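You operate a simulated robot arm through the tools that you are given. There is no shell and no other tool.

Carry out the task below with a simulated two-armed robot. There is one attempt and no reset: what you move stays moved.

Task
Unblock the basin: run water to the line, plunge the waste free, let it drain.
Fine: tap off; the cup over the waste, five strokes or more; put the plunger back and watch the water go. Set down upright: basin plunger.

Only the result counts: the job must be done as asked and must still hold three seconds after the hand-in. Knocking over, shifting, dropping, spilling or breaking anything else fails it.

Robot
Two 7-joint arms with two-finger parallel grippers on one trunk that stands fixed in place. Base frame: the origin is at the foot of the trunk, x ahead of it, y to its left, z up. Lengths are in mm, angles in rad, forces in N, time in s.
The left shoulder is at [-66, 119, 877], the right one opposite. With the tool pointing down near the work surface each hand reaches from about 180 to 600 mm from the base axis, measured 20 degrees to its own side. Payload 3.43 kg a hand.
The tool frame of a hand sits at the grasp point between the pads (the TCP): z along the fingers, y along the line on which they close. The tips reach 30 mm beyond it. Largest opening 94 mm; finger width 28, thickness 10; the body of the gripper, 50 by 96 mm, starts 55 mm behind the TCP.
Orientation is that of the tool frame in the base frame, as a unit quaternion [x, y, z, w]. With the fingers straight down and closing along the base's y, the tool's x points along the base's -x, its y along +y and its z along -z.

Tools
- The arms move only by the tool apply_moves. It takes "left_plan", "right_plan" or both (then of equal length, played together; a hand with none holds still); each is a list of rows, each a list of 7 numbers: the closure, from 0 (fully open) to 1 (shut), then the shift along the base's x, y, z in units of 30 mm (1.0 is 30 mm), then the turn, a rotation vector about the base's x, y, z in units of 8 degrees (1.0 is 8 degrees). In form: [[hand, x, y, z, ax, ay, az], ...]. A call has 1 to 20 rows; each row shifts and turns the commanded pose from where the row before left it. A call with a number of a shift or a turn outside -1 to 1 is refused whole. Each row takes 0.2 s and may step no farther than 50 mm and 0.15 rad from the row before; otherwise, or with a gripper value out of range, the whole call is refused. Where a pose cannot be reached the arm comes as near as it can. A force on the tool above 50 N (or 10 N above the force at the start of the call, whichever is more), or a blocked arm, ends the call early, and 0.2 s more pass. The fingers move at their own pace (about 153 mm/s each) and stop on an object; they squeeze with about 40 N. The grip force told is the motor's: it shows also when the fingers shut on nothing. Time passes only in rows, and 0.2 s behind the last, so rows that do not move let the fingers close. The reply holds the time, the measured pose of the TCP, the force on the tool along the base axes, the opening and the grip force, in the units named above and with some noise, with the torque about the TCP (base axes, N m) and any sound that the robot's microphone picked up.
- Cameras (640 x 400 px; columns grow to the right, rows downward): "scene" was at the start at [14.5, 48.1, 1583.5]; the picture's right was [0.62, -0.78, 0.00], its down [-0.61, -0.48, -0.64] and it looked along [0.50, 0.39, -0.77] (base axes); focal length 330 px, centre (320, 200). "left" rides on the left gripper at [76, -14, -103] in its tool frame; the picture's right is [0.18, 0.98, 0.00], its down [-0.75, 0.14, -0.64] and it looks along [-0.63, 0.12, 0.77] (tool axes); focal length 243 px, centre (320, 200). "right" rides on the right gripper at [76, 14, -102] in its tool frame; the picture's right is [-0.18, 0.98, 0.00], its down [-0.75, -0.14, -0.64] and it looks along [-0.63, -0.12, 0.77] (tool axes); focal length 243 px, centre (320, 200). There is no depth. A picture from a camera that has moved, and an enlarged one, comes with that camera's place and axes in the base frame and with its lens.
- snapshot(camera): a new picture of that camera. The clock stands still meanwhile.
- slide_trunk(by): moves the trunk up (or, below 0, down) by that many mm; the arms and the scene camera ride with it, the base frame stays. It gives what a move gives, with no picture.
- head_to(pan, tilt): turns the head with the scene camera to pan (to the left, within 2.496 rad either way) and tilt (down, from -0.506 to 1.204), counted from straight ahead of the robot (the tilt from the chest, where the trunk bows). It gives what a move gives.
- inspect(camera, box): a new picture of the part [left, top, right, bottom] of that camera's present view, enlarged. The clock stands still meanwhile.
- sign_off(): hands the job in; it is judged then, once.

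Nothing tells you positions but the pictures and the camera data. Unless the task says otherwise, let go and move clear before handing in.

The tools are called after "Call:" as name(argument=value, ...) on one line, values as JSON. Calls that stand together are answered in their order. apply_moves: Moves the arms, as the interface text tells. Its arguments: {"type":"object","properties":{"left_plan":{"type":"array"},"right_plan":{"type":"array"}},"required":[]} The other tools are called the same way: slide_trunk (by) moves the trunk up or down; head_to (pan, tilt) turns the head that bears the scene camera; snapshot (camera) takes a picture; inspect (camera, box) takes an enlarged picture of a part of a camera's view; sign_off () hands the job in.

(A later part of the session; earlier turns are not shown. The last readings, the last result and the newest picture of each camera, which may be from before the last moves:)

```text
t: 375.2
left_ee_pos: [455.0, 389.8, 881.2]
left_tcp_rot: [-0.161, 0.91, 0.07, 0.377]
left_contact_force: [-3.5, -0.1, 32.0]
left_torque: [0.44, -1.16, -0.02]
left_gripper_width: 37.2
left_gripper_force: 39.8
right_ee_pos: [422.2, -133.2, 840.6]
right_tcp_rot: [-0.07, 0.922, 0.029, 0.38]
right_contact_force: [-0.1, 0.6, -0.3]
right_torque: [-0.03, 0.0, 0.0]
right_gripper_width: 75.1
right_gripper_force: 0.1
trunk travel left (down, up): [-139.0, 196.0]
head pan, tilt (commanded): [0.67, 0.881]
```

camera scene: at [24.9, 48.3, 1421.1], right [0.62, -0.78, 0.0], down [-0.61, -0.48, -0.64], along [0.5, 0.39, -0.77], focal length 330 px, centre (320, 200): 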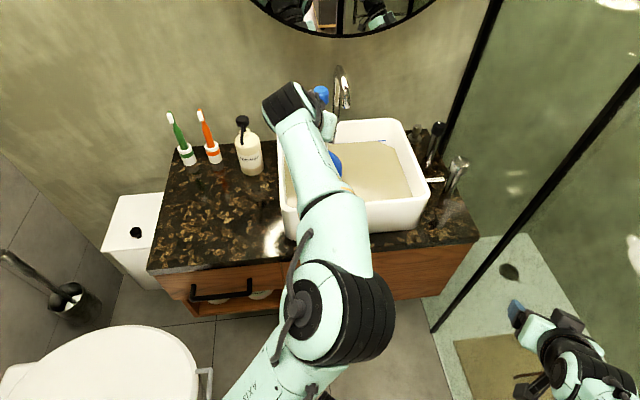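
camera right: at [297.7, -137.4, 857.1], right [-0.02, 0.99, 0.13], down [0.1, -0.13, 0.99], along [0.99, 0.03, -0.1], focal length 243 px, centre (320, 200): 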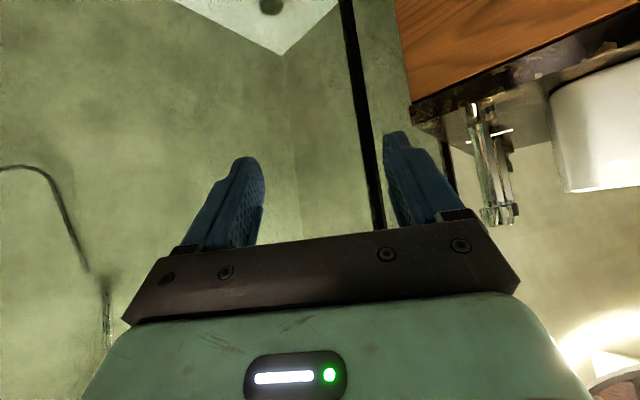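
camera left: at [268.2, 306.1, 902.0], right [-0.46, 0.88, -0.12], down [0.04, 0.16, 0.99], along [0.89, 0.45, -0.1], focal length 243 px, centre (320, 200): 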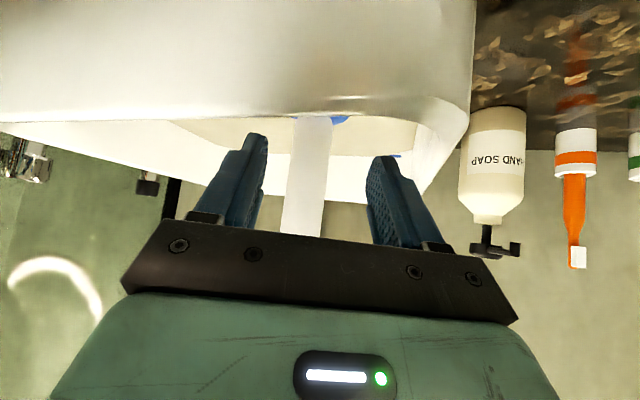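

On the floor. Release the barrel and move up to the knob.

Call:
apply_moves(left_plan=[[0.9, 0, 0, 0.14, 0, 0, 0], [0.9, 0, 0, 0, 0, 0, 0], [0.6, 0, 0, 0, 0, 0, 0], [0.5, 0, 0, 0, 0, 0, 0], [0.4, 0, 0, 0, 0, 0, 0], [0.33, 0, 0, 0, 0, 0, 0], [0.33, 0, 0, 0, 0, 0, 0]])

Call:
inspect(camera="left", box=[240, 0, 460, 240])

Call:
apply_moves(left_plan=[[0.33, 0, 0, 0.7, 0, 0, 0], [0.33, 0, 0, 0.7, 0, 0, 0], [0.33, 0, 0, 0.7, 0, 0, 0], [0.33, 0, 0, 0.45, 0, 0, 0], [0.33, 0, 0, 0, 0, 0, 0]])

Call:
snapshot(camera="left")

```text
t: 376.8
left_ee_pos: [456.7, 389.1, 880.8]
left_tcp_rot: [-0.16, 0.912, 0.067, 0.372]
left_contact_force: [-0.3, 0.6, 0.5]
left_torque: [0.05, -0.05, 0.01]
left_gripper_width: 63.2
left_gripper_force: 0.0
right_ee_pos: [425.3, -132.0, 839.0]
right_tcp_rot: [-0.071, 0.922, 0.03, 0.38]
right_contact_force: [-1.2, -0.1, -0.6]
right_torque: [0.01, 0.01, 0.0]
right_gripper_width: 75.1
right_gripper_force: 0.1
trunk travel left (down, up): [-139.0, 196.0]
head pan, tilt (commanded): [0.67, 0.881]
```

```text
1.67 times, centred on (350, 120) of left
camera zoom: at [341.8, 331.5, 899.8], right [-0.46, 0.88, -0.13], down [0.04, 0.16, 0.99], along [0.89, 0.45, -0.1], focal length 404 px, centre (270, 333)
```

zoom: 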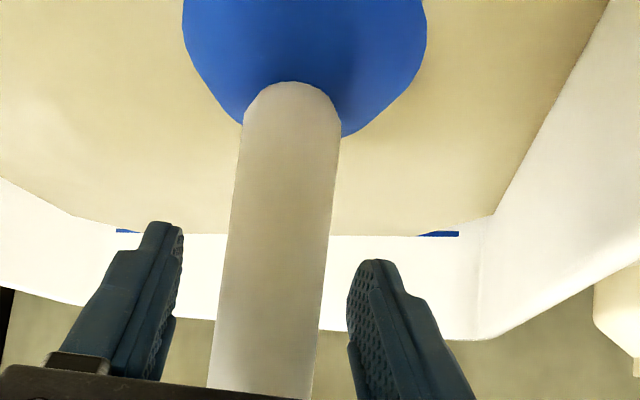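

```text
t: 378.0
left_ee_pos: [456.2, 388.3, 957.4]
left_tcp_rot: [-0.16, 0.911, 0.067, 0.373]
left_contact_force: [-0.4, 0.0, -0.4]
left_torque: [0.0, -0.01, 0.01]
left_gripper_width: 62.9
left_gripper_force: 0.0
right_ee_pos: [425.5, -132.0, 839.3]
right_tcp_rot: [-0.07, 0.922, 0.029, 0.38]
right_contact_force: [-0.1, 0.8, -0.3]
right_torque: [0.0, 0.02, 0.01]
right_gripper_width: 75.3
right_gripper_force: 0.0
trunk travel left (down, up): [-139.0, 196.0]
head pan, tilt (commanded): [0.67, 0.881]
```

```text
taken
camera left: at [342.0, 331.4, 976.5], right [-0.46, 0.88, -0.12], down [0.04, 0.16, 0.99], along [0.89, 0.45, -0.1], focal length 243 px, centre (320, 200)
```

left: 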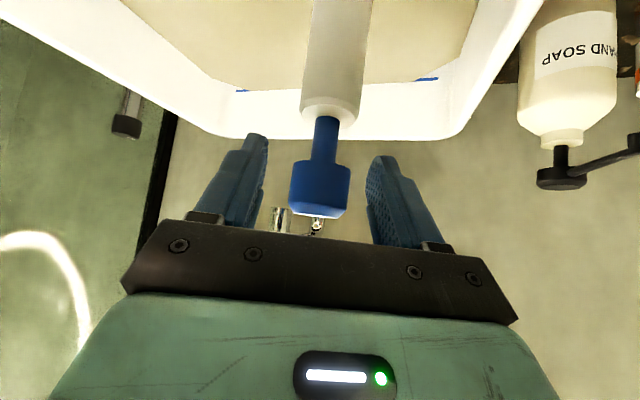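

Clear view now: a white barrel with a bevelled collar, a thin blue rod and a blue knob, which looks just like a hand pump. I'll grip the knob and test it.

Call:
apply_moves(left_plan=[[0.5, 0, 0, 0, 0, 0, 0], [0.8, 0, 0, 0, 0, 0, 0], [0.9, 0, 0, 0, 0, 0, 0], [0.9, 0, 0, 0, 0, 0, 0]])

Call:
apply_moves(left_plan=[[0.9, 0, 0, -0.15, 0, 0, 0], [0.9, 0, 0, -0.15, 0, 0, 0], [0.9, 0, 0, 0, 0, 0, 0]])

Call:
snapshot(camera="left")

```text
t: 379.0
left_ee_pos: [458.1, 389.2, 957.1]
left_tcp_rot: [-0.161, 0.912, 0.068, 0.372]
left_contact_force: [0.7, -0.3, 0.7]
left_torque: [0.01, 0.01, 0.0]
left_gripper_width: 33.9
left_gripper_force: 39.9
right_ee_pos: [425.0, -133.0, 838.7]
right_tcp_rot: [-0.07, 0.922, 0.028, 0.38]
right_contact_force: [-0.5, 0.6, -0.3]
right_torque: [-0.03, 0.01, -0.01]
right_gripper_width: 75.1
right_gripper_force: 0.1
trunk travel left (down, up): [-139.0, 196.0]
head pan, tilt (commanded): [0.67, 0.881]
```

```text
t: 379.8
left_ee_pos: [456.1, 389.0, 948.1]
left_tcp_rot: [-0.16, 0.911, 0.068, 0.373]
left_contact_force: [2.2, -0.6, 3.9]
left_torque: [-0.05, -0.06, 0.0]
left_gripper_width: 33.9
left_gripper_force: 39.8
right_ee_pos: [424.0, -131.9, 839.8]
right_tcp_rot: [-0.07, 0.922, 0.029, 0.38]
right_contact_force: [0.4, 0.6, 0.2]
right_torque: [-0.02, 0.01, 0.01]
right_gripper_width: 75.4
right_gripper_force: 0.1
trunk travel left (down, up): [-139.0, 196.0]
head pan, tilt (commanded): [0.67, 0.881]
```

```text
taken
camera left: at [341.8, 331.6, 967.1], right [-0.46, 0.88, -0.12], down [0.03, 0.16, 0.99], along [0.89, 0.45, -0.1], focal length 243 px, centre (320, 200)
```

left: 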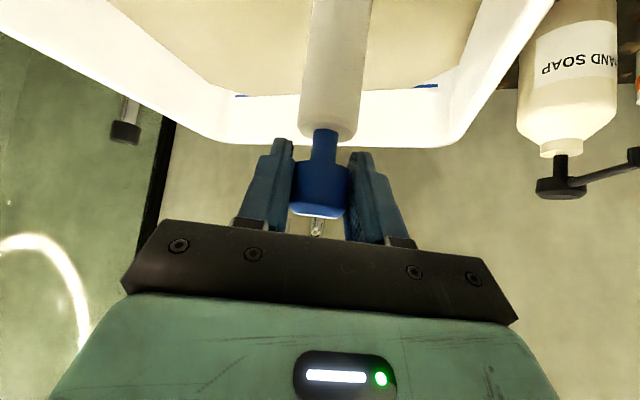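

It slides! It's a hand-pump plunger: the strokes are pushes of the knob, with the cup staying over the waste. I'll feel the full travel down and then back up.

Call:
apply_moves(left_plan=[[0.9, 0, 0, -0.2, 0, 0, 0], [0.9, 0, 0, -0.2, 0, 0, 0], [0.9, 0, 0, -0.15, 0, 0, 0], [0.9, 0, 0, 0, 0, 0, 0]])

Call:
snapshot(camera="left")

Call:
apply_moves(left_plan=[[0.9, 0, 0, 0.3, 0, 0, 0], [0.9, 0, 0, 0.3, 0, 0, 0], [0.9, 0, 0, 0.2, 0, 0, 0], [0.9, 0, 0, 0, 0, 0, 0]])

Call:
snapshot(camera="left")

```text
t: 380.8
left_ee_pos: [457.2, 388.8, 935.4]
left_tcp_rot: [-0.159, 0.91, 0.068, 0.376]
left_contact_force: [7.5, -0.6, 32.8]
left_torque: [-0.11, -0.27, 0.03]
left_gripper_width: 34.4
left_gripper_force: 39.8
right_ee_pos: [424.6, -132.9, 840.1]
right_tcp_rot: [-0.069, 0.922, 0.029, 0.38]
right_contact_force: [-0.2, 0.0, -0.4]
right_torque: [0.0, 0.02, -0.01]
right_gripper_width: 75.3
right_gripper_force: 0.0
trunk travel left (down, up): [-139.0, 196.0]
head pan, tilt (commanded): [0.67, 0.881]
```

```text
taken
camera left: at [341.8, 331.5, 953.5], right [-0.46, 0.88, -0.12], down [0.03, 0.15, 0.99], along [0.89, 0.45, -0.09], focal length 243 px, centre (320, 200)
```

left: 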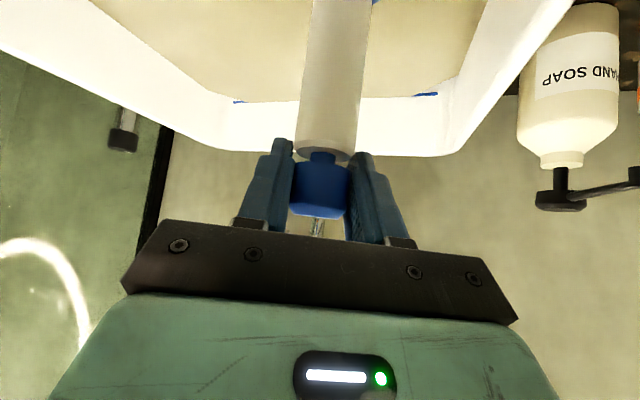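

```text
t: 381.8
left_ee_pos: [456.3, 389.9, 955.2]
left_tcp_rot: [-0.161, 0.912, 0.068, 0.371]
left_contact_force: [-0.8, -0.4, 1.8]
left_torque: [-0.25, 0.3, 0.07]
left_gripper_width: 33.9
left_gripper_force: 39.7
right_ee_pos: [424.6, -131.0, 839.4]
right_tcp_rot: [-0.07, 0.922, 0.028, 0.38]
right_contact_force: [0.2, -0.5, -0.2]
right_torque: [0.03, -0.01, 0.01]
right_gripper_width: 75.5
right_gripper_force: 0.0
trunk travel left (down, up): [-139.0, 196.0]
head pan, tilt (commanded): [0.67, 0.881]
```

```text
taken
camera left: at [340.3, 331.9, 974.2], right [-0.46, 0.88, -0.12], down [0.04, 0.16, 0.99], along [0.89, 0.45, -0.11], focal length 243 px, centre (320, 200)
```

left: 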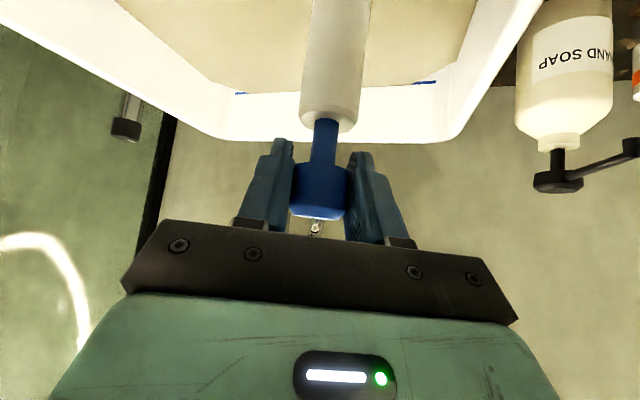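

The rod travels about 21 mm and springs back, and the barrel stays put. Now proper pump strokes with the knob.

Call:
apply_moves(left_plan=[[0.9, 0, 0, 0.08, 0, 0, 0], [0.9, 0, 0, -0.4, 0, 0, 0], [0.9, 0, 0, -0.4, 0, 0, 0], [0.9, 0, 0, 0, 0, 0, 0], [0.9, 0, 0, 0.4, 0, 0, 0], [0.9, 0, 0, 0.4, 0, 0, 0], [0.9, 0, 0, 0, 0, 0, 0], [0.9, 0, 0, -0.4, 0, 0, 0], [0.9, 0, 0, -0.4, 0, 0, 0], [0.9, 0, 0, 0, 0, 0, 0], [0.9, 0, 0, 0.4, 0, 0, 0], [0.9, 0, 0, 0.4, 0, 0, 0], [0.9, 0, 0, 0, 0, 0, 0], [0.9, 0, 0, -0.4, 0, 0, 0], [0.9, 0, 0, -0.4, 0, 0, 0], [0.9, 0, 0, 0, 0, 0, 0], [0.9, 0, 0, 0.4, 0, 0, 0], [0.9, 0, 0, 0.4, 0, 0, 0], [0.9, 0, 0, 0, 0, 0, 0]])

Call:
snapshot(camera="left")

Call:
inspect(camera="scene", box=[360, 130, 400, 155])

```text
t: 385.8
left_ee_pos: [455.9, 390.4, 958.5]
left_tcp_rot: [-0.16, 0.912, 0.067, 0.372]
left_contact_force: [0.1, 0.0, 0.2]
left_torque: [0.03, 0.01, 0.0]
left_gripper_width: 34.0
left_gripper_force: 40.1
right_ee_pos: [425.6, -133.0, 839.3]
right_tcp_rot: [-0.071, 0.922, 0.029, 0.38]
right_contact_force: [0.3, 0.2, -0.1]
right_torque: [-0.01, -0.01, -0.02]
right_gripper_width: 75.2
right_gripper_force: 0.1
trunk travel left (down, up): [-139.0, 196.0]
head pan, tilt (commanded): [0.67, 0.881]
```

```text
taken
camera left: at [341.6, 331.8, 977.5], right [-0.46, 0.88, -0.13], down [0.04, 0.16, 0.99], along [0.89, 0.45, -0.11], focal length 243 px, centre (320, 200)
```

left: 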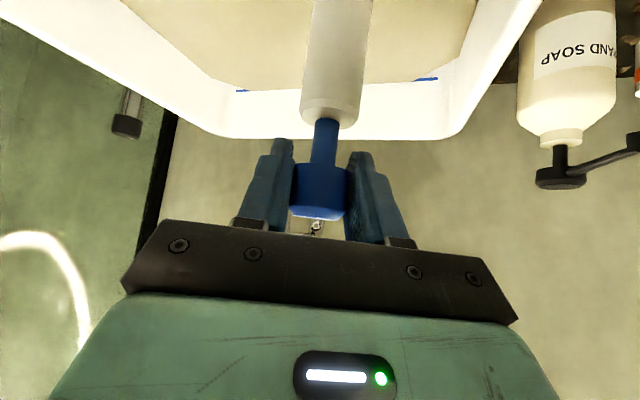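

```text
16.00 times, centred on (380, 142) of scene
camera zoom: at [24.9, 48.3, 1421.0], right [0.62, -0.78, 0.0], down [-0.61, -0.48, -0.64], along [0.5, 0.39, -0.77], focal length 5285 px, centre (-640, 1120)
```

zoom: 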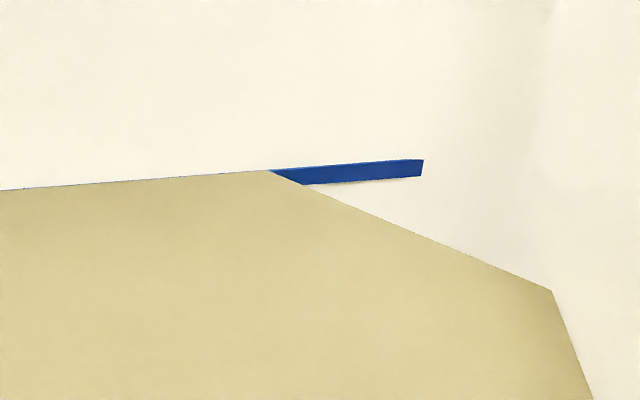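

Four pump strokes in. Several more.

Call:
apply_moves(left_plan=[[0.9, 0, 0, -0.4, 0, 0, 0], [0.9, 0, 0, -0.4, 0, 0, 0], [0.9, 0, 0, 0, 0, 0, 0], [0.9, 0, 0, 0.4, 0, 0, 0], [0.9, 0, 0, 0.4, 0, 0, 0], [0.9, 0, 0, 0, 0, 0, 0], [0.9, 0, 0, -0.4, 0, 0, 0], [0.9, 0, 0, -0.4, 0, 0, 0], [0.9, 0, 0, 0, 0, 0, 0], [0.9, 0, 0, 0.4, 0, 0, 0], [0.9, 0, 0, 0.4, 0, 0, 0], [0.9, 0, 0, 0, 0, 0, 0], [0.9, 0, 0, -0.4, 0, 0, 0], [0.9, 0, 0, -0.4, 0, 0, 0], [0.9, 0, 0, 0, 0, 0, 0], [0.9, 0, 0, 0.4, 0, 0, 0], [0.9, 0, 0, 0.4, 0, 0, 0], [0.9, 0, 0, 0, 0, 0, 0]])

Call:
inspect(camera="scene", box=[360, 130, 400, 155])

Call:
snapshot(camera="left")

```text
t: 389.6
left_ee_pos: [456.8, 389.9, 958.1]
left_tcp_rot: [-0.16, 0.912, 0.066, 0.371]
left_contact_force: [-0.6, 0.1, 0.0]
left_torque: [0.01, -0.01, -0.01]
left_gripper_width: 33.8
left_gripper_force: 40.2
right_ee_pos: [425.0, -131.2, 839.2]
right_tcp_rot: [-0.07, 0.922, 0.028, 0.38]
right_contact_force: [0.3, 0.3, 0.5]
right_torque: [-0.01, -0.02, 0.01]
right_gripper_width: 75.2
right_gripper_force: 0.0
trunk travel left (down, up): [-139.0, 196.0]
head pan, tilt (commanded): [0.67, 0.881]
```

```text
16.00 times, centred on (380, 142) of scene
camera zoom: at [24.9, 48.2, 1421.0], right [0.62, -0.78, 0.0], down [-0.61, -0.48, -0.64], along [0.5, 0.39, -0.77], focal length 5285 px, centre (-640, 1120)
```

zoom: 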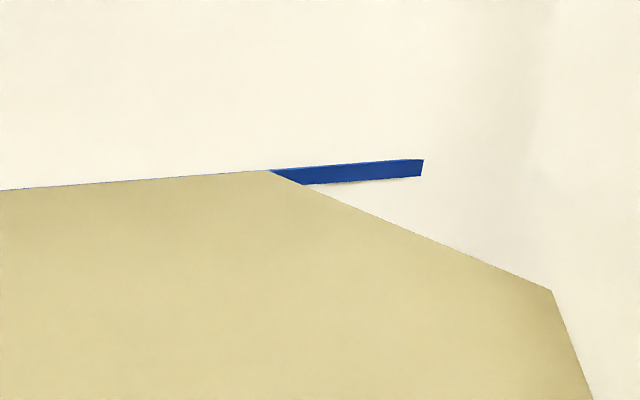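

```text
taken
camera left: at [341.9, 332.1, 976.2], right [-0.46, 0.88, -0.13], down [0.04, 0.16, 0.99], along [0.89, 0.45, -0.11], focal length 243 px, centre (320, 200)
```

left: 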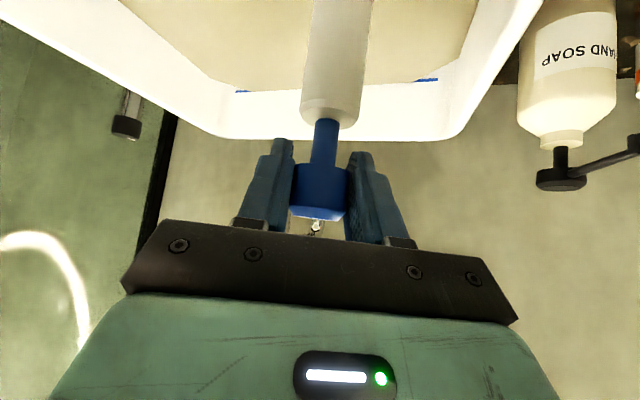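

Call:
apply_moves(left_plan=[[0.9, 0, 0, -0.45, 0, 0, 0], [0.9, 0, 0, -0.45, 0, 0, 0], [0.9, 0, 0, 0, 0, 0, 0], [0.9, 0, 0, 0.45, 0, 0, 0], [0.9, 0, 0, 0.45, 0, 0, 0], [0.9, 0, 0, 0, 0, 0, 0], [0.9, 0, 0, -0.45, 0, 0, 0], [0.9, 0, 0, -0.45, 0, 0, 0], [0.9, 0, 0, 0, 0, 0, 0], [0.9, 0, 0, 0.45, 0, 0, 0], [0.9, 0, 0, 0.45, 0, 0, 0], [0.9, 0, 0, 0, 0, 0, 0], [0.9, 0, 0, -0.45, 0, 0, 0], [0.9, 0, 0, -0.45, 0, 0, 0], [0.9, 0, 0, 0, 0, 0, 0], [0.9, 0, 0, 0.45, 0, 0, 0], [0.9, 0, 0, 0.45, 0, 0, 0], [0.9, 0, 0, 0, 0, 0, 0]])

Call:
apply_moves(left_plan=[[0.9, 0, 0, 0.5, 0, 0, 0], [0.9, 0, 0, 0.8, 0, 0, 0], [0.9, 0, 0, 0.8, 0, 0, 0], [0.9, 0, 0, 0.8, 0, 0, 0], [0.9, 0, 0, 0, 0, 0, 0], [0.9, 0, 0, 0, 0, 0, 0], [0.9, 0, 0, 0, 0, 0, 0], [0.9, 0, 0, 0, 0, 0, 0], [0.9, 0, 0, 0, 0, 0, 0], [0.9, 0, 0, 0, 0, 0, 0]])

Call:
inspect(camera="scene", box=[360, 130, 400, 155])

Call:
snapshot(camera="left")

```text
t: 393.4
left_ee_pos: [456.4, 389.9, 957.1]
left_tcp_rot: [-0.161, 0.912, 0.067, 0.371]
left_contact_force: [0.1, 0.5, 0.0]
left_torque: [0.0, -0.02, 0.02]
left_gripper_width: 34.0
left_gripper_force: 40.4
right_ee_pos: [424.7, -132.1, 838.6]
right_tcp_rot: [-0.07, 0.922, 0.029, 0.38]
right_contact_force: [-0.2, 0.5, 0.5]
right_torque: [-0.02, 0.0, 0.02]
right_gripper_width: 75.3
right_gripper_force: 0.1
trunk travel left (down, up): [-139.0, 196.0]
head pan, tilt (commanded): [0.67, 0.881]
```

```text
t: 395.6
left_ee_pos: [455.2, 389.8, 1046.6]
left_tcp_rot: [-0.16, 0.911, 0.068, 0.373]
left_contact_force: [-0.5, -0.8, -2.1]
left_torque: [0.02, 0.01, -0.01]
left_gripper_width: 33.7
left_gripper_force: 40.4
right_ee_pos: [426.4, -131.2, 838.3]
right_tcp_rot: [-0.07, 0.922, 0.029, 0.38]
right_contact_force: [0.7, 0.4, -0.3]
right_torque: [-0.01, -0.02, -0.01]
right_gripper_width: 75.1
right_gripper_force: 0.1
trunk travel left (down, up): [-139.0, 196.0]
head pan, tilt (commanded): [0.67, 0.881]
```

```text
16.00 times, centred on (380, 142) of scene
camera zoom: at [24.9, 48.3, 1421.1], right [0.62, -0.78, 0.0], down [-0.61, -0.48, -0.64], along [0.5, 0.39, -0.77], focal length 5285 px, centre (-640, 1120)
```

zoom: 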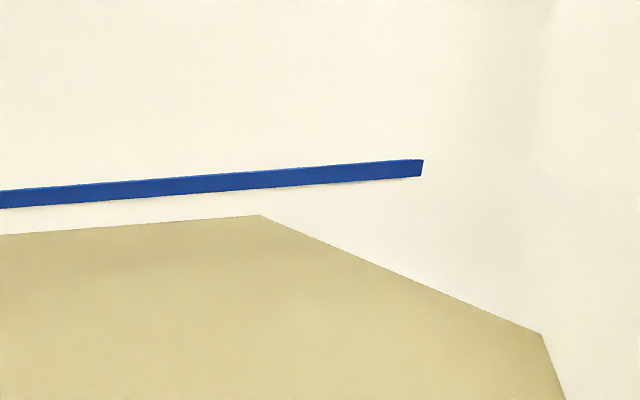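

```text
taken
camera left: at [341.5, 332.3, 1065.0], right [-0.46, 0.88, -0.12], down [0.04, 0.16, 0.99], along [0.89, 0.45, -0.1], focal length 243 px, centre (320, 200)
```

left: 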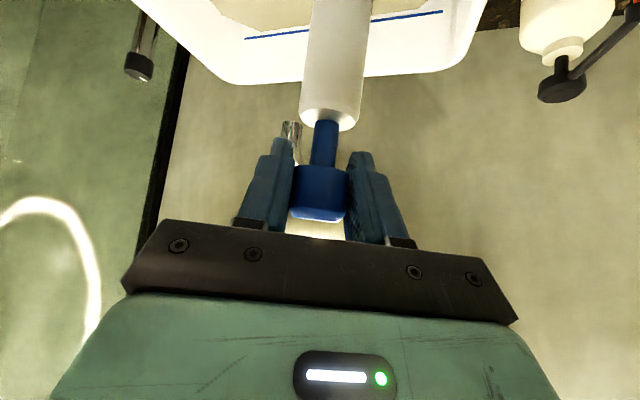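

It's free! As soon as the cup lifted, the level fell fast. Now I'll return the plunger: raise the trunk a little for rim clearance.

Call:
slide_trunk(by=80)

Call:
snapshot(camera="scene")

Call:
snapshot(camera="left")

```text
t: 396.8
left_ee_pos: [455.5, 390.1, 1124.9]
left_tcp_rot: [-0.161, 0.911, 0.068, 0.373]
left_contact_force: [-0.2, 0.6, -3.0]
left_torque: [0.02, 0.0, 0.01]
left_gripper_width: 34.1
left_gripper_force: 40.3
right_ee_pos: [424.8, -131.4, 918.9]
right_tcp_rot: [-0.071, 0.922, 0.03, 0.379]
right_contact_force: [-0.5, -0.7, -0.2]
right_torque: [-0.01, 0.02, 0.01]
right_gripper_width: 75.1
right_gripper_force: 0.2
trunk travel left (down, up): [-219.0, 116.0]
head pan, tilt (commanded): [0.67, 0.881]
```

```text
taken
camera scene: at [15.4, 48.3, 1499.3], right [0.62, -0.78, 0.0], down [-0.6, -0.48, -0.64], along [0.5, 0.39, -0.77], focal length 330 px, centre (320, 200)
```

scene: 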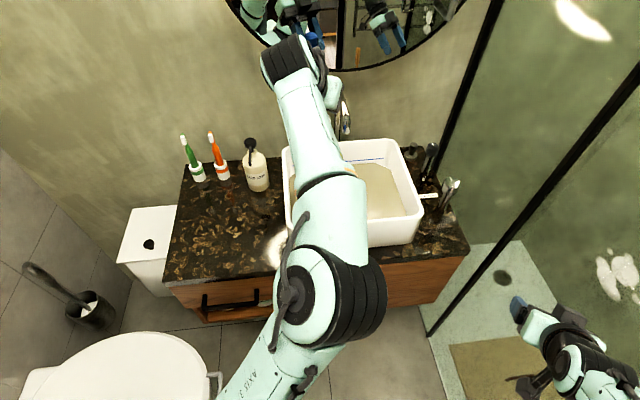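

```text
taken
camera left: at [341.4, 332.2, 1143.5], right [-0.46, 0.88, -0.12], down [0.04, 0.16, 0.99], along [0.89, 0.45, -0.1], focal length 243 px, centre (320, 200)
```

left: 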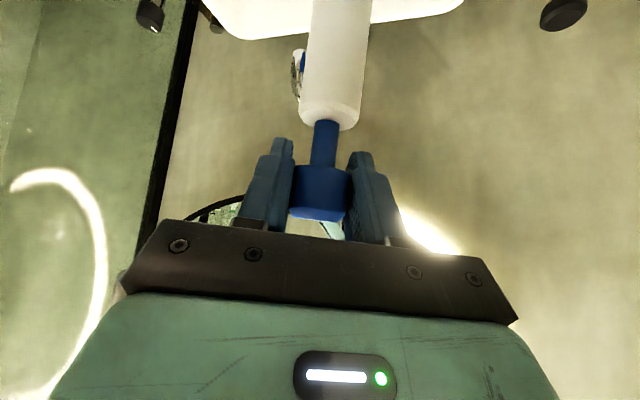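

Carrying the plunger over to its home spot, lip about 60 mm above the rim.

Call:
apply_moves(left_plan=[[0.9, -0.5, 0.34, 0, 0, 0, 0.2], [0.9, -0.79, 0.53, 0, 0, 0, 0.25], [0.9, -0.79, 0.53, 0, 0, 0, 0.25], [0.9, -0.79, 0.53, 0, 0, 0, 0.25], [0.9, -0.79, 0.53, 0, 0, 0, 0.25], [0.9, -0.79, 0.53, 0, 0, 0, 0.25], [0.9, -0.79, 0.53, 0, 0, 0, 0.25], [0.9, -0.79, 0.53, 0, 0, 0, 0.25], [0.9, -0.3, 0.2, 0, 0, 0, 0], [0.9, 0, 0, 0, 0, 0, 0]])

Call:
snapshot(camera="scene")

Call:
snapshot(camera="left")

```text
t: 399.0
left_ee_pos: [267.9, 517.4, 1124.4]
left_tcp_rot: [-0.282, 0.882, 0.117, 0.359]
left_contact_force: [0.7, 1.0, -2.0]
left_torque: [-0.03, 0.0, -0.01]
left_gripper_width: 34.0
left_gripper_force: 40.2
right_ee_pos: [425.5, -131.2, 919.3]
right_tcp_rot: [-0.071, 0.922, 0.03, 0.38]
right_contact_force: [-1.0, 0.6, -1.1]
right_torque: [0.04, 0.01, -0.01]
right_gripper_width: 75.1
right_gripper_force: 0.2
trunk travel left (down, up): [-219.0, 116.0]
head pan, tilt (commanded): [0.67, 0.881]
```

```text
taken
camera scene: at [15.8, 48.3, 1499.3], right [0.62, -0.78, 0.0], down [-0.61, -0.48, -0.64], along [0.5, 0.39, -0.77], focal length 330 px, centre (320, 200)
```

scene: 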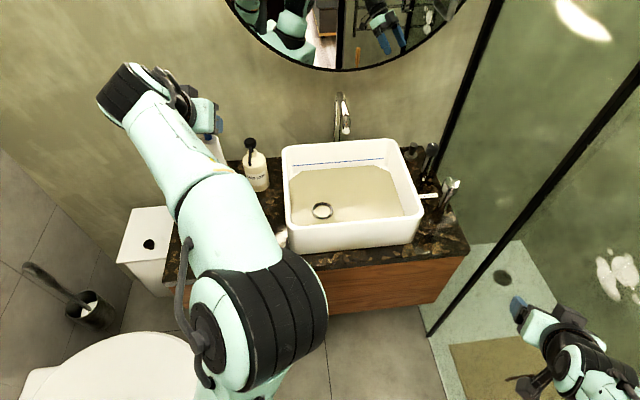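

```text
taken
camera left: at [172.0, 431.2, 1143.8], right [-0.68, 0.72, -0.12], down [-0.01, 0.16, 0.99], along [0.73, 0.67, -0.1], focal length 243 px, centre (320, 200)
```

left: 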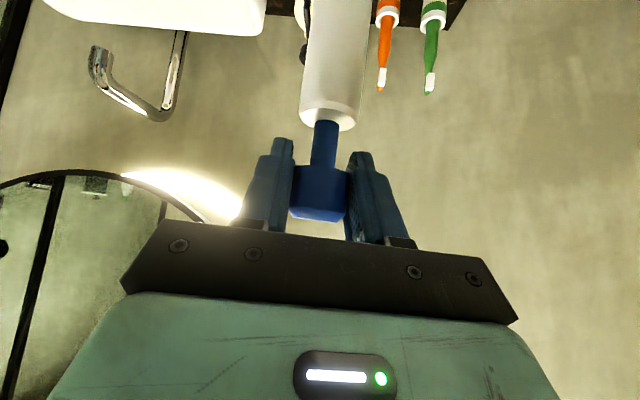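

The basin is emptying; the waste shows through. I'll lower the plunger towards its home spot.

Call:
slide_trunk(by=-80)

Call:
snapshot(camera="scene")

Call:
snapshot(camera="left")

```text
t: 400.1
left_ee_pos: [267.1, 518.7, 1044.6]
left_tcp_rot: [-0.284, 0.881, 0.118, 0.36]
left_contact_force: [0.1, -0.3, -2.6]
left_torque: [0.0, -0.02, 0.03]
left_gripper_width: 33.9
left_gripper_force: 39.7
right_ee_pos: [425.3, -131.8, 839.7]
right_tcp_rot: [-0.07, 0.922, 0.029, 0.38]
right_contact_force: [-0.1, -0.2, 0.4]
right_torque: [0.0, 0.0, 0.05]
right_gripper_width: 75.3
right_gripper_force: 0.0
trunk travel left (down, up): [-139.0, 196.0]
head pan, tilt (commanded): [0.67, 0.881]
```

```text
taken
camera scene: at [24.9, 48.3, 1421.1], right [0.62, -0.78, 0.0], down [-0.61, -0.48, -0.64], along [0.5, 0.39, -0.77], focal length 330 px, centre (320, 200)
```

scene: 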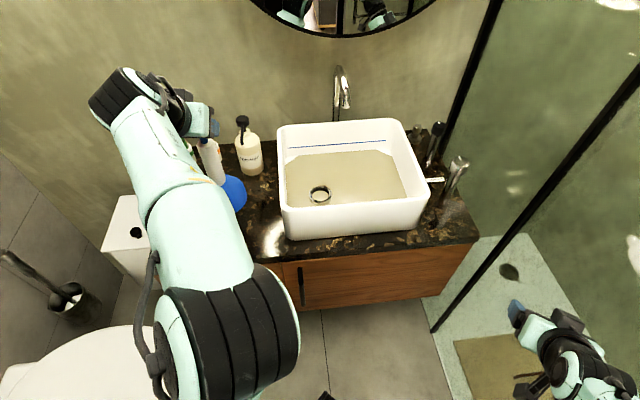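

```text
taken
camera left: at [171.3, 431.1, 1063.7], right [-0.68, 0.72, -0.13], down [-0.01, 0.16, 0.99], along [0.73, 0.67, -0.1], focal length 243 px, centre (320, 200)
```

left: 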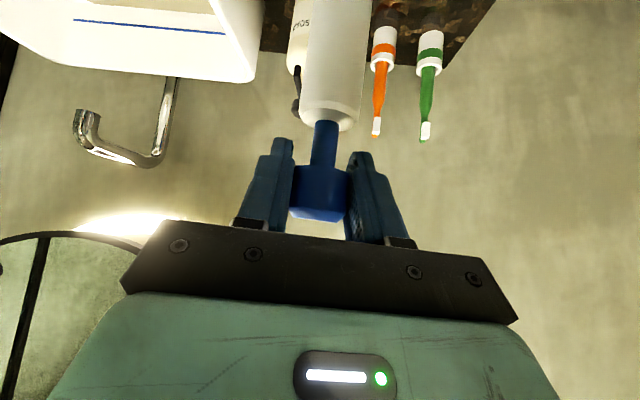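

Call:
apply_moves(left_plan=[[0.9, 0, 0, -0.8, 0, 0, 0], [0.9, 0, 0, -0.8, 0, 0, 0], [0.9, 0, 0, -0.7, 0, 0, 0], [0.9, 0, 0, -0.4, 0, 0, 0], [0.9, 0, 0, 0, 0, 0, 0]])

Call:
apply_moves(left_plan=[[0.9, 0, 0, -0.15, 0, 0, 0], [0.9, 0, 0, 0, 0, 0, 0]])

Call:
apply_moves(left_plan=[[0.9, 0, 0, -0.12, 0, 0, 0], [0.9, 0, 0, 0, 0, 0, 0]])

Call:
apply_moves(left_plan=[[0.9, 0, 0, -0.12, 0, 0, 0], [0.9, 0, 0, 0, 0, 0, 0]])

Call:
snapshot(camera="left")

Call:
inspect(camera="scene", box=[160, 90, 440, 260])

```text
t: 401.3
left_ee_pos: [265.7, 518.5, 963.4]
left_tcp_rot: [-0.283, 0.882, 0.117, 0.359]
left_contact_force: [-0.3, 0.5, -1.5]
left_torque: [0.01, -0.01, 0.03]
left_gripper_width: 33.9
left_gripper_force: 40.5
right_ee_pos: [425.1, -132.0, 839.2]
right_tcp_rot: [-0.071, 0.922, 0.029, 0.379]
right_contact_force: [0.0, -0.8, 0.1]
right_torque: [0.04, -0.03, -0.03]
right_gripper_width: 75.2
right_gripper_force: 0.0
trunk travel left (down, up): [-139.0, 196.0]
head pan, tilt (commanded): [0.67, 0.881]
```

```text
t: 401.9
left_ee_pos: [267.0, 517.9, 960.0]
left_tcp_rot: [-0.283, 0.881, 0.118, 0.36]
left_contact_force: [0.3, 0.0, -2.2]
left_torque: [-0.03, -0.07, 0.02]
left_gripper_width: 34.1
left_gripper_force: 39.9
right_ee_pos: [426.1, -131.3, 838.9]
right_tcp_rot: [-0.071, 0.922, 0.028, 0.38]
right_contact_force: [-0.9, 0.6, 0.0]
right_torque: [0.02, -0.01, -0.03]
right_gripper_width: 75.3
right_gripper_force: 0.1
trunk travel left (down, up): [-139.0, 196.0]
head pan, tilt (commanded): [0.67, 0.881]
```

```text
t: 402.5
left_ee_pos: [266.7, 516.9, 956.4]
left_tcp_rot: [-0.282, 0.881, 0.117, 0.36]
left_contact_force: [-0.2, 0.6, -3.1]
left_torque: [-0.02, 0.01, 0.0]
left_gripper_width: 34.1
left_gripper_force: 39.7
right_ee_pos: [424.5, -131.3, 838.1]
right_tcp_rot: [-0.071, 0.922, 0.029, 0.38]
right_contact_force: [-0.2, 0.5, 0.5]
right_torque: [0.0, -0.01, -0.02]
right_gripper_width: 74.9
right_gripper_force: 0.1
trunk travel left (down, up): [-139.0, 196.0]
head pan, tilt (commanded): [0.67, 0.881]
```

```text
t: 403.1
left_ee_pos: [266.5, 516.2, 953.2]
left_tcp_rot: [-0.283, 0.881, 0.117, 0.36]
left_contact_force: [0.0, 0.1, -2.1]
left_torque: [-0.01, -0.02, 0.0]
left_gripper_width: 33.9
left_gripper_force: 39.9
right_ee_pos: [425.4, -132.1, 838.1]
right_tcp_rot: [-0.071, 0.922, 0.029, 0.38]
right_contact_force: [-0.4, 0.2, 0.5]
right_torque: [-0.02, -0.03, -0.01]
right_gripper_width: 75.0
right_gripper_force: 0.1
trunk travel left (down, up): [-139.0, 196.0]
head pan, tilt (commanded): [0.67, 0.881]
```

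```text
taken
camera left: at [171.1, 431.1, 971.1], right [-0.68, 0.72, -0.13], down [-0.01, 0.16, 0.99], along [0.73, 0.67, -0.1], focal length 243 px, centre (320, 200)
```

left: 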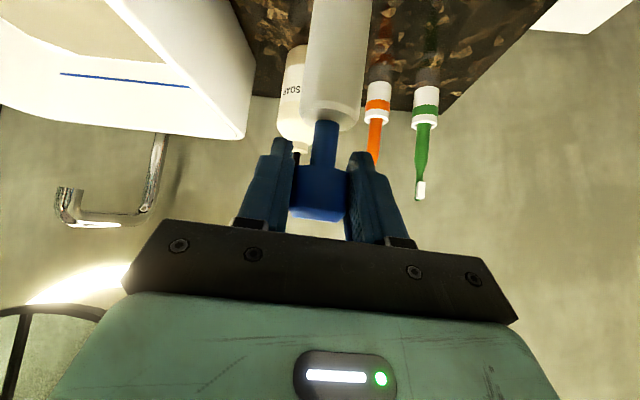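

```text
2.29 times, centred on (300, 175) of scene
camera zoom: at [24.9, 48.3, 1421.1], right [0.62, -0.78, 0.0], down [-0.61, -0.48, -0.64], along [0.5, 0.39, -0.77], focal length 755 px, centre (366, 257)
```

zoom: 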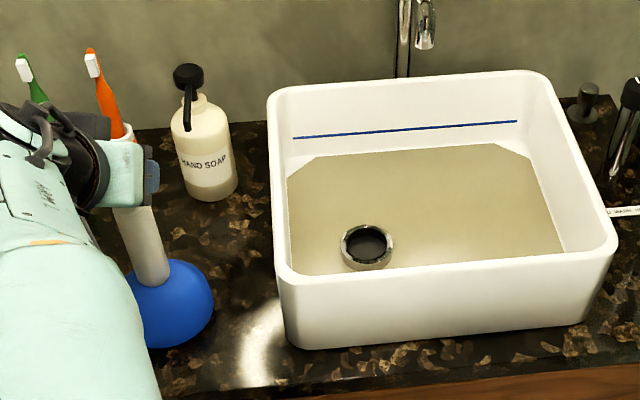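

The basin is nearly empty already. Continuing to set the plunger down.

Call:
apply_moves(left_plan=[[0.9, 0, 0, -0.1, 0, 0, 0], [0.9, 0, 0, 0, 0, 0, 0]])

Call:
apply_moves(left_plan=[[0.9, 0, 0, -0.1, 0, 0, 0], [0.9, 0, 0, 0, 0, 0, 0]])

Call:
apply_moves(left_plan=[[0.9, 0, 0, -0.08, 0, 0, 0], [0.9, 0, 0, 0, 0, 0, 0]])

Call:
snapshot(camera="left")

```text
t: 403.7
left_ee_pos: [266.4, 515.4, 948.8]
left_tcp_rot: [-0.283, 0.881, 0.118, 0.36]
left_contact_force: [-0.3, 0.2, -2.2]
left_torque: [-0.01, 0.03, 0.03]
left_gripper_width: 34.2
left_gripper_force: 40.2
right_ee_pos: [424.3, -131.7, 839.1]
right_tcp_rot: [-0.071, 0.922, 0.03, 0.38]
right_contact_force: [-0.6, -0.5, -0.1]
right_torque: [-0.01, 0.01, 0.02]
right_gripper_width: 75.5
right_gripper_force: 0.1
trunk travel left (down, up): [-139.0, 196.0]
head pan, tilt (commanded): [0.67, 0.881]
```

```text
t: 404.3
left_ee_pos: [266.0, 517.1, 945.7]
left_tcp_rot: [-0.284, 0.881, 0.118, 0.36]
left_contact_force: [0.4, 0.6, -2.9]
left_torque: [-0.02, -0.01, 0.01]
left_gripper_width: 33.8
left_gripper_force: 39.9
right_ee_pos: [425.1, -131.6, 839.4]
right_tcp_rot: [-0.07, 0.922, 0.029, 0.38]
right_contact_force: [-0.6, 0.0, 0.5]
right_torque: [-0.02, 0.01, 0.01]
right_gripper_width: 75.1
right_gripper_force: 0.1
trunk travel left (down, up): [-139.0, 196.0]
head pan, tilt (commanded): [0.67, 0.881]
```

```text
t: 404.9
left_ee_pos: [266.4, 518.1, 943.9]
left_tcp_rot: [-0.282, 0.881, 0.117, 0.36]
left_contact_force: [0.0, 1.1, -2.6]
left_torque: [0.06, 0.04, 0.03]
left_gripper_width: 33.9
left_gripper_force: 39.7
right_ee_pos: [425.2, -132.0, 838.6]
right_tcp_rot: [-0.069, 0.922, 0.028, 0.38]
right_contact_force: [-0.9, 0.2, -0.2]
right_torque: [0.01, -0.02, 0.03]
right_gripper_width: 75.4
right_gripper_force: 0.0
trunk travel left (down, up): [-139.0, 196.0]
head pan, tilt (commanded): [0.67, 0.881]
```

```text
taken
camera left: at [170.9, 431.0, 962.3], right [-0.68, 0.72, -0.12], down [-0.01, 0.16, 0.99], along [0.73, 0.67, -0.1], focal length 243 px, centre (320, 200)
```

left: 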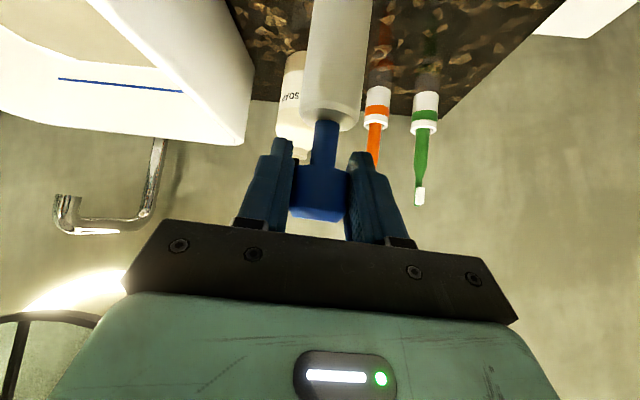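

Call:
apply_moves(left_plan=[[0.9, 0, 0, -0.1, 0, 0, 0], [0.9, 0, 0, 0, 0, 0, 0]])

Call:
apply_moves(left_plan=[[0.9, 0, 0, -0.1, 0, 0, 0], [0.9, 0, 0, 0, 0, 0, 0]])

Call:
inspect(camera="scene", box=[160, 90, 300, 260])

```text
t: 405.5
left_ee_pos: [267.7, 517.8, 940.7]
left_tcp_rot: [-0.282, 0.882, 0.118, 0.359]
left_contact_force: [-1.6, -0.4, 1.5]
left_torque: [0.02, 0.07, 0.02]
left_gripper_width: 34.1
left_gripper_force: 40.3
right_ee_pos: [425.4, -131.9, 838.9]
right_tcp_rot: [-0.07, 0.922, 0.029, 0.38]
right_contact_force: [0.8, 0.5, -0.4]
right_torque: [0.0, 0.0, 0.0]
right_gripper_width: 75.2
right_gripper_force: 0.1
trunk travel left (down, up): [-139.0, 196.0]
head pan, tilt (commanded): [0.67, 0.881]
```

```text
t: 406.1
left_ee_pos: [266.7, 517.3, 937.2]
left_tcp_rot: [-0.282, 0.881, 0.118, 0.36]
left_contact_force: [-0.7, 0.3, 2.6]
left_torque: [0.3, -0.2, 0.06]
left_gripper_width: 33.7
left_gripper_force: 40.2
right_ee_pos: [424.8, -129.9, 839.6]
right_tcp_rot: [-0.07, 0.922, 0.029, 0.38]
right_contact_force: [0.8, 0.2, 0.4]
right_torque: [0.01, 0.03, 0.0]
right_gripper_width: 75.6
right_gripper_force: 0.1
trunk travel left (down, up): [-139.0, 196.0]
head pan, tilt (commanded): [0.67, 0.881]
```

```text
2.35 times, centred on (230, 175) of scene
camera zoom: at [24.6, 48.0, 1421.1], right [0.62, -0.78, 0.0], down [-0.6, -0.48, -0.64], along [0.5, 0.39, -0.77], focal length 777 px, centre (532, 259)
```

zoom: 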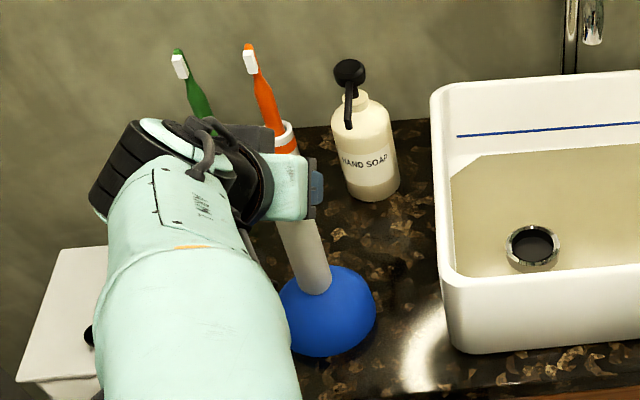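

The plunger is standing on the counter. Ease off and release the knob gently.

Call:
apply_moves(left_plan=[[0.9, 0, 0, 0.1, 0, 0, 0], [0.9, 0, 0, 0, 0, 0, 0], [0.6, 0, 0, 0, 0, 0, 0], [0.5, 0, 0, 0, 0, 0, 0], [0.4, 0, 0, 0, 0, 0, 0], [0.3, 0, 0, 0, 0, 0, 0], [0.2, 0, 0, 0, 0, 0, 0], [0.2, 0, 0, 0, 0, 0, 0]])

Call:
snapshot(camera="left")

Call:
inspect(camera="scene", box=[160, 90, 300, 260])

```text
t: 407.9
left_ee_pos: [266.0, 516.6, 940.0]
left_tcp_rot: [-0.282, 0.882, 0.117, 0.36]
left_contact_force: [0.5, 0.5, 0.2]
left_torque: [0.0, -0.02, 0.04]
left_gripper_width: 75.2
left_gripper_force: 0.1
right_ee_pos: [425.0, -131.0, 839.0]
right_tcp_rot: [-0.07, 0.922, 0.029, 0.38]
right_contact_force: [-0.6, 0.5, 0.4]
right_torque: [0.01, 0.01, -0.01]
right_gripper_width: 75.3
right_gripper_force: 0.0
trunk travel left (down, up): [-139.0, 196.0]
head pan, tilt (commanded): [0.67, 0.881]
```

```text
taken
camera left: at [170.3, 430.9, 959.4], right [-0.68, 0.72, -0.12], down [-0.01, 0.16, 0.99], along [0.73, 0.67, -0.1], focal length 243 px, centre (320, 200)
```

left: 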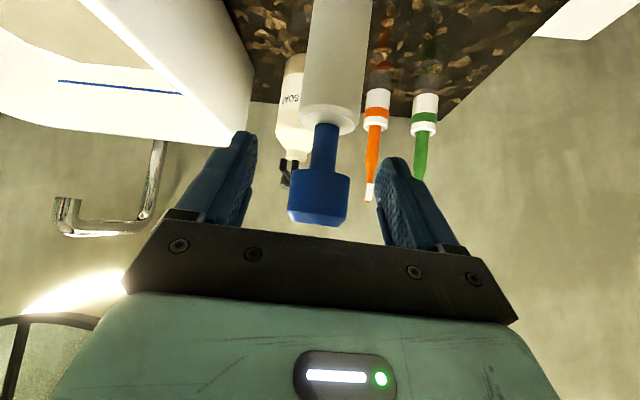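

```text
2.35 times, centred on (230, 175) of scene
camera zoom: at [24.8, 48.1, 1421.1], right [0.62, -0.78, 0.0], down [-0.61, -0.48, -0.64], along [0.5, 0.39, -0.77], focal length 777 px, centre (532, 259)
```

zoom: 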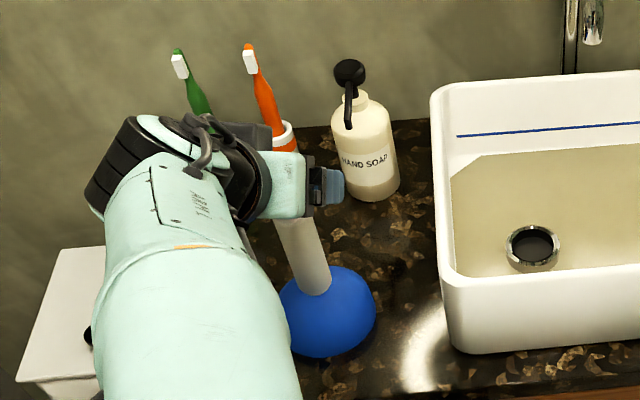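

Withdraw the hand straight back, then up.

Call:
apply_moves(left_plan=[[0.1, -0.4, -0.29, 0, 0, 0, 0], [0.1, -0.6, -0.43, 0, 0, 0, 0], [0, -0.6, -0.43, 0, 0, 0, 0], [0, -0.6, -0.43, 0, 0, 0, 0], [0, -0.4, -0.29, 0, 0, 0, 0], [0, 0, 0, 0.8, 0, 0, 0], [0, 0, 0, 1, 0, 0, 0], [0, 0, 0, 1, 0, 0, 0], [0, 0, 0, 1, 0, 0, 0], [0, 0, 0, 0, 0, 0, 0]])

Call:
snapshot(camera="scene")

Call:
snapshot(camera="left")

```text
t: 410.1
left_ee_pos: [187.0, 462.7, 1055.2]
left_tcp_rot: [-0.283, 0.881, 0.118, 0.36]
left_contact_force: [0.1, 0.1, 0.8]
left_torque: [0.02, -0.01, -0.03]
left_gripper_width: 93.9
left_gripper_force: 0.1
right_ee_pos: [425.1, -131.9, 839.9]
right_tcp_rot: [-0.071, 0.922, 0.03, 0.38]
right_contact_force: [-0.1, -0.3, 0.6]
right_torque: [0.0, 0.02, -0.01]
right_gripper_width: 75.2
right_gripper_force: 0.1
trunk travel left (down, up): [-139.0, 196.0]
head pan, tilt (commanded): [0.67, 0.881]
```

```text
taken
camera scene: at [24.7, 48.1, 1421.1], right [0.62, -0.78, 0.0], down [-0.61, -0.48, -0.64], along [0.5, 0.39, -0.77], focal length 330 px, centre (320, 200)
```

scene: 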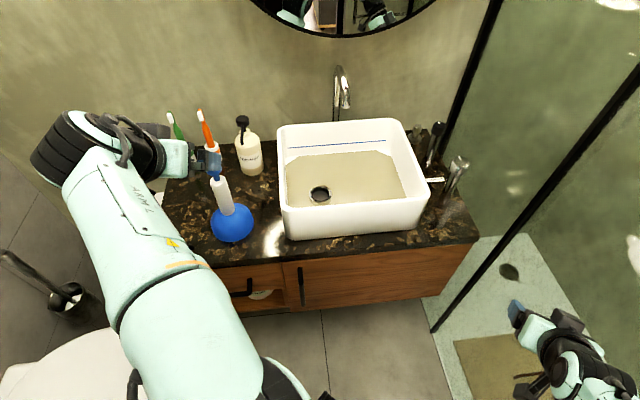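

```text
taken
camera left: at [92.6, 376.6, 1072.9], right [-0.68, 0.72, -0.12], down [-0.01, 0.16, 0.99], along [0.73, 0.67, -0.1], focal length 243 px, centre (320, 200)
```

left: 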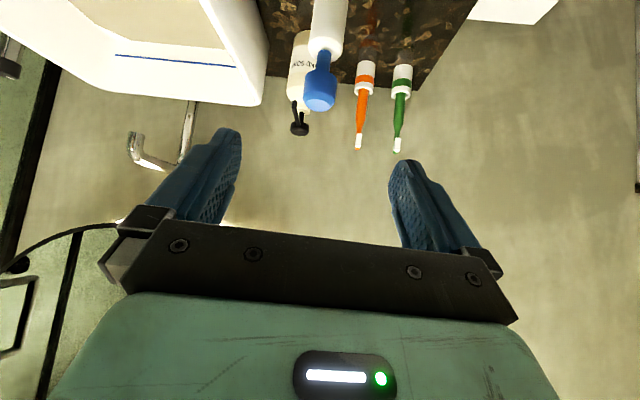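

The plunger is back, upright. Let me look closely at the basin and wait for the last of the water.

Call:
inspect(camera="scene", box=[265, 105, 440, 245])

Call:
apply_moves(left_plan=[[0, -0.3, 0, 0.5, 0, 0, 0], [0, -0.3, 0, 0.5, 0, 0, 0], [0, 0, 0, 0, 0, 0, 0], [0, 0, 0, 0, 0, 0, 0], [0, 0, 0, 0, 0, 0, 0], [0, 0, 0, 0, 0, 0, 0], [0, 0, 0, 0, 0, 0, 0], [0, 0, 0, 0, 0, 0, 0], [0, 0, 0, 0, 0, 0, 0], [0, 0, 0, 0, 0, 0, 0], [0, 0, 0, 0, 0, 0, 0], [0, 0, 0, 0, 0, 0, 0], [0, 0, 0, 0, 0, 0, 0], [0, 0, 0, 0, 0, 0, 0], [0, 0, 0, 0, 0, 0, 0], [0, 0, 0, 0, 0, 0, 0], [0, 0, 0, 0, 0, 0, 0], [0, 0, 0, 0, 0, 0, 0], [0, 0, 0, 0, 0, 0, 0], [0, 0, 0, 0, 0, 0, 0]])

Call:
inspect(camera="scene", box=[265, 105, 440, 245])

Call:
inspect(camera="scene", box=[170, 130, 290, 260])

```text
2.86 times, centred on (352, 175) of scene
camera zoom: at [24.7, 48.1, 1421.1], right [0.62, -0.78, 0.0], down [-0.61, -0.48, -0.64], along [0.5, 0.39, -0.77], focal length 944 px, centre (227, 271)
```

zoom: 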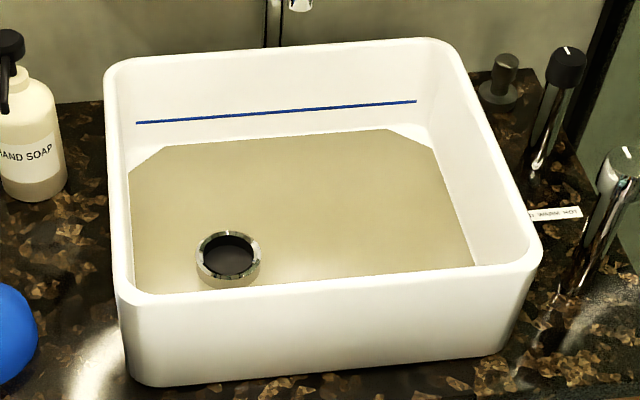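

```text
t: 414.3
left_ee_pos: [170.9, 462.2, 1083.8]
left_tcp_rot: [-0.283, 0.881, 0.118, 0.36]
left_contact_force: [0.5, 0.0, -0.2]
left_torque: [0.01, 0.01, -0.02]
left_gripper_width: 93.9
left_gripper_force: 0.1
right_ee_pos: [425.2, -132.3, 838.5]
right_tcp_rot: [-0.07, 0.922, 0.028, 0.38]
right_contact_force: [0.4, -1.1, -0.1]
right_torque: [-0.01, 0.02, 0.02]
right_gripper_width: 75.3
right_gripper_force: 0.1
trunk travel left (down, up): [-139.0, 196.0]
head pan, tilt (commanded): [0.67, 0.881]
```

```text
2.86 times, centred on (352, 175) of scene
camera zoom: at [24.8, 48.1, 1421.1], right [0.62, -0.78, 0.0], down [-0.61, -0.48, -0.64], along [0.5, 0.39, -0.77], focal length 944 px, centre (227, 271)
```

zoom: 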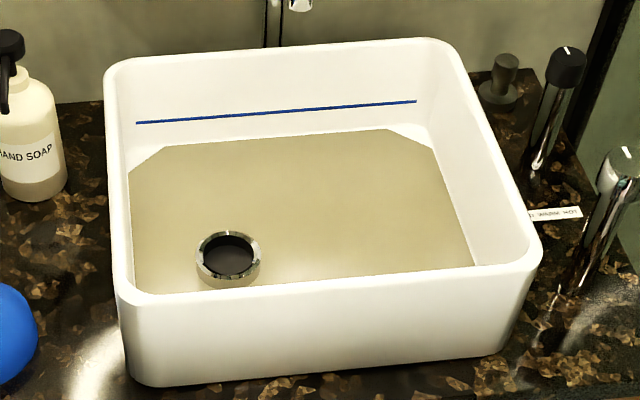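

```text
3.08 times, centred on (230, 195) of scene
camera zoom: at [24.8, 48.1, 1421.1], right [0.62, -0.78, 0.0], down [-0.61, -0.48, -0.64], along [0.5, 0.39, -0.77], focal length 1016 px, centre (597, 215)
```

zoom: 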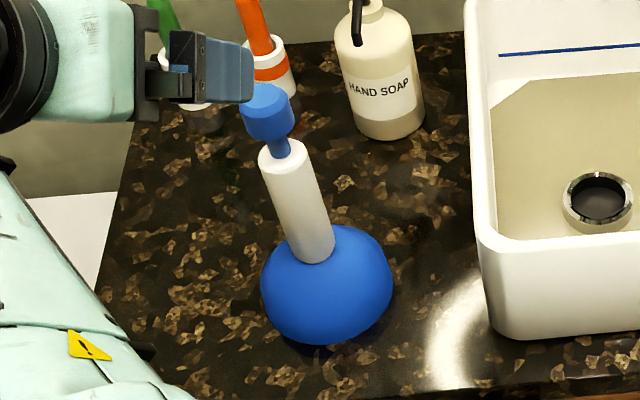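

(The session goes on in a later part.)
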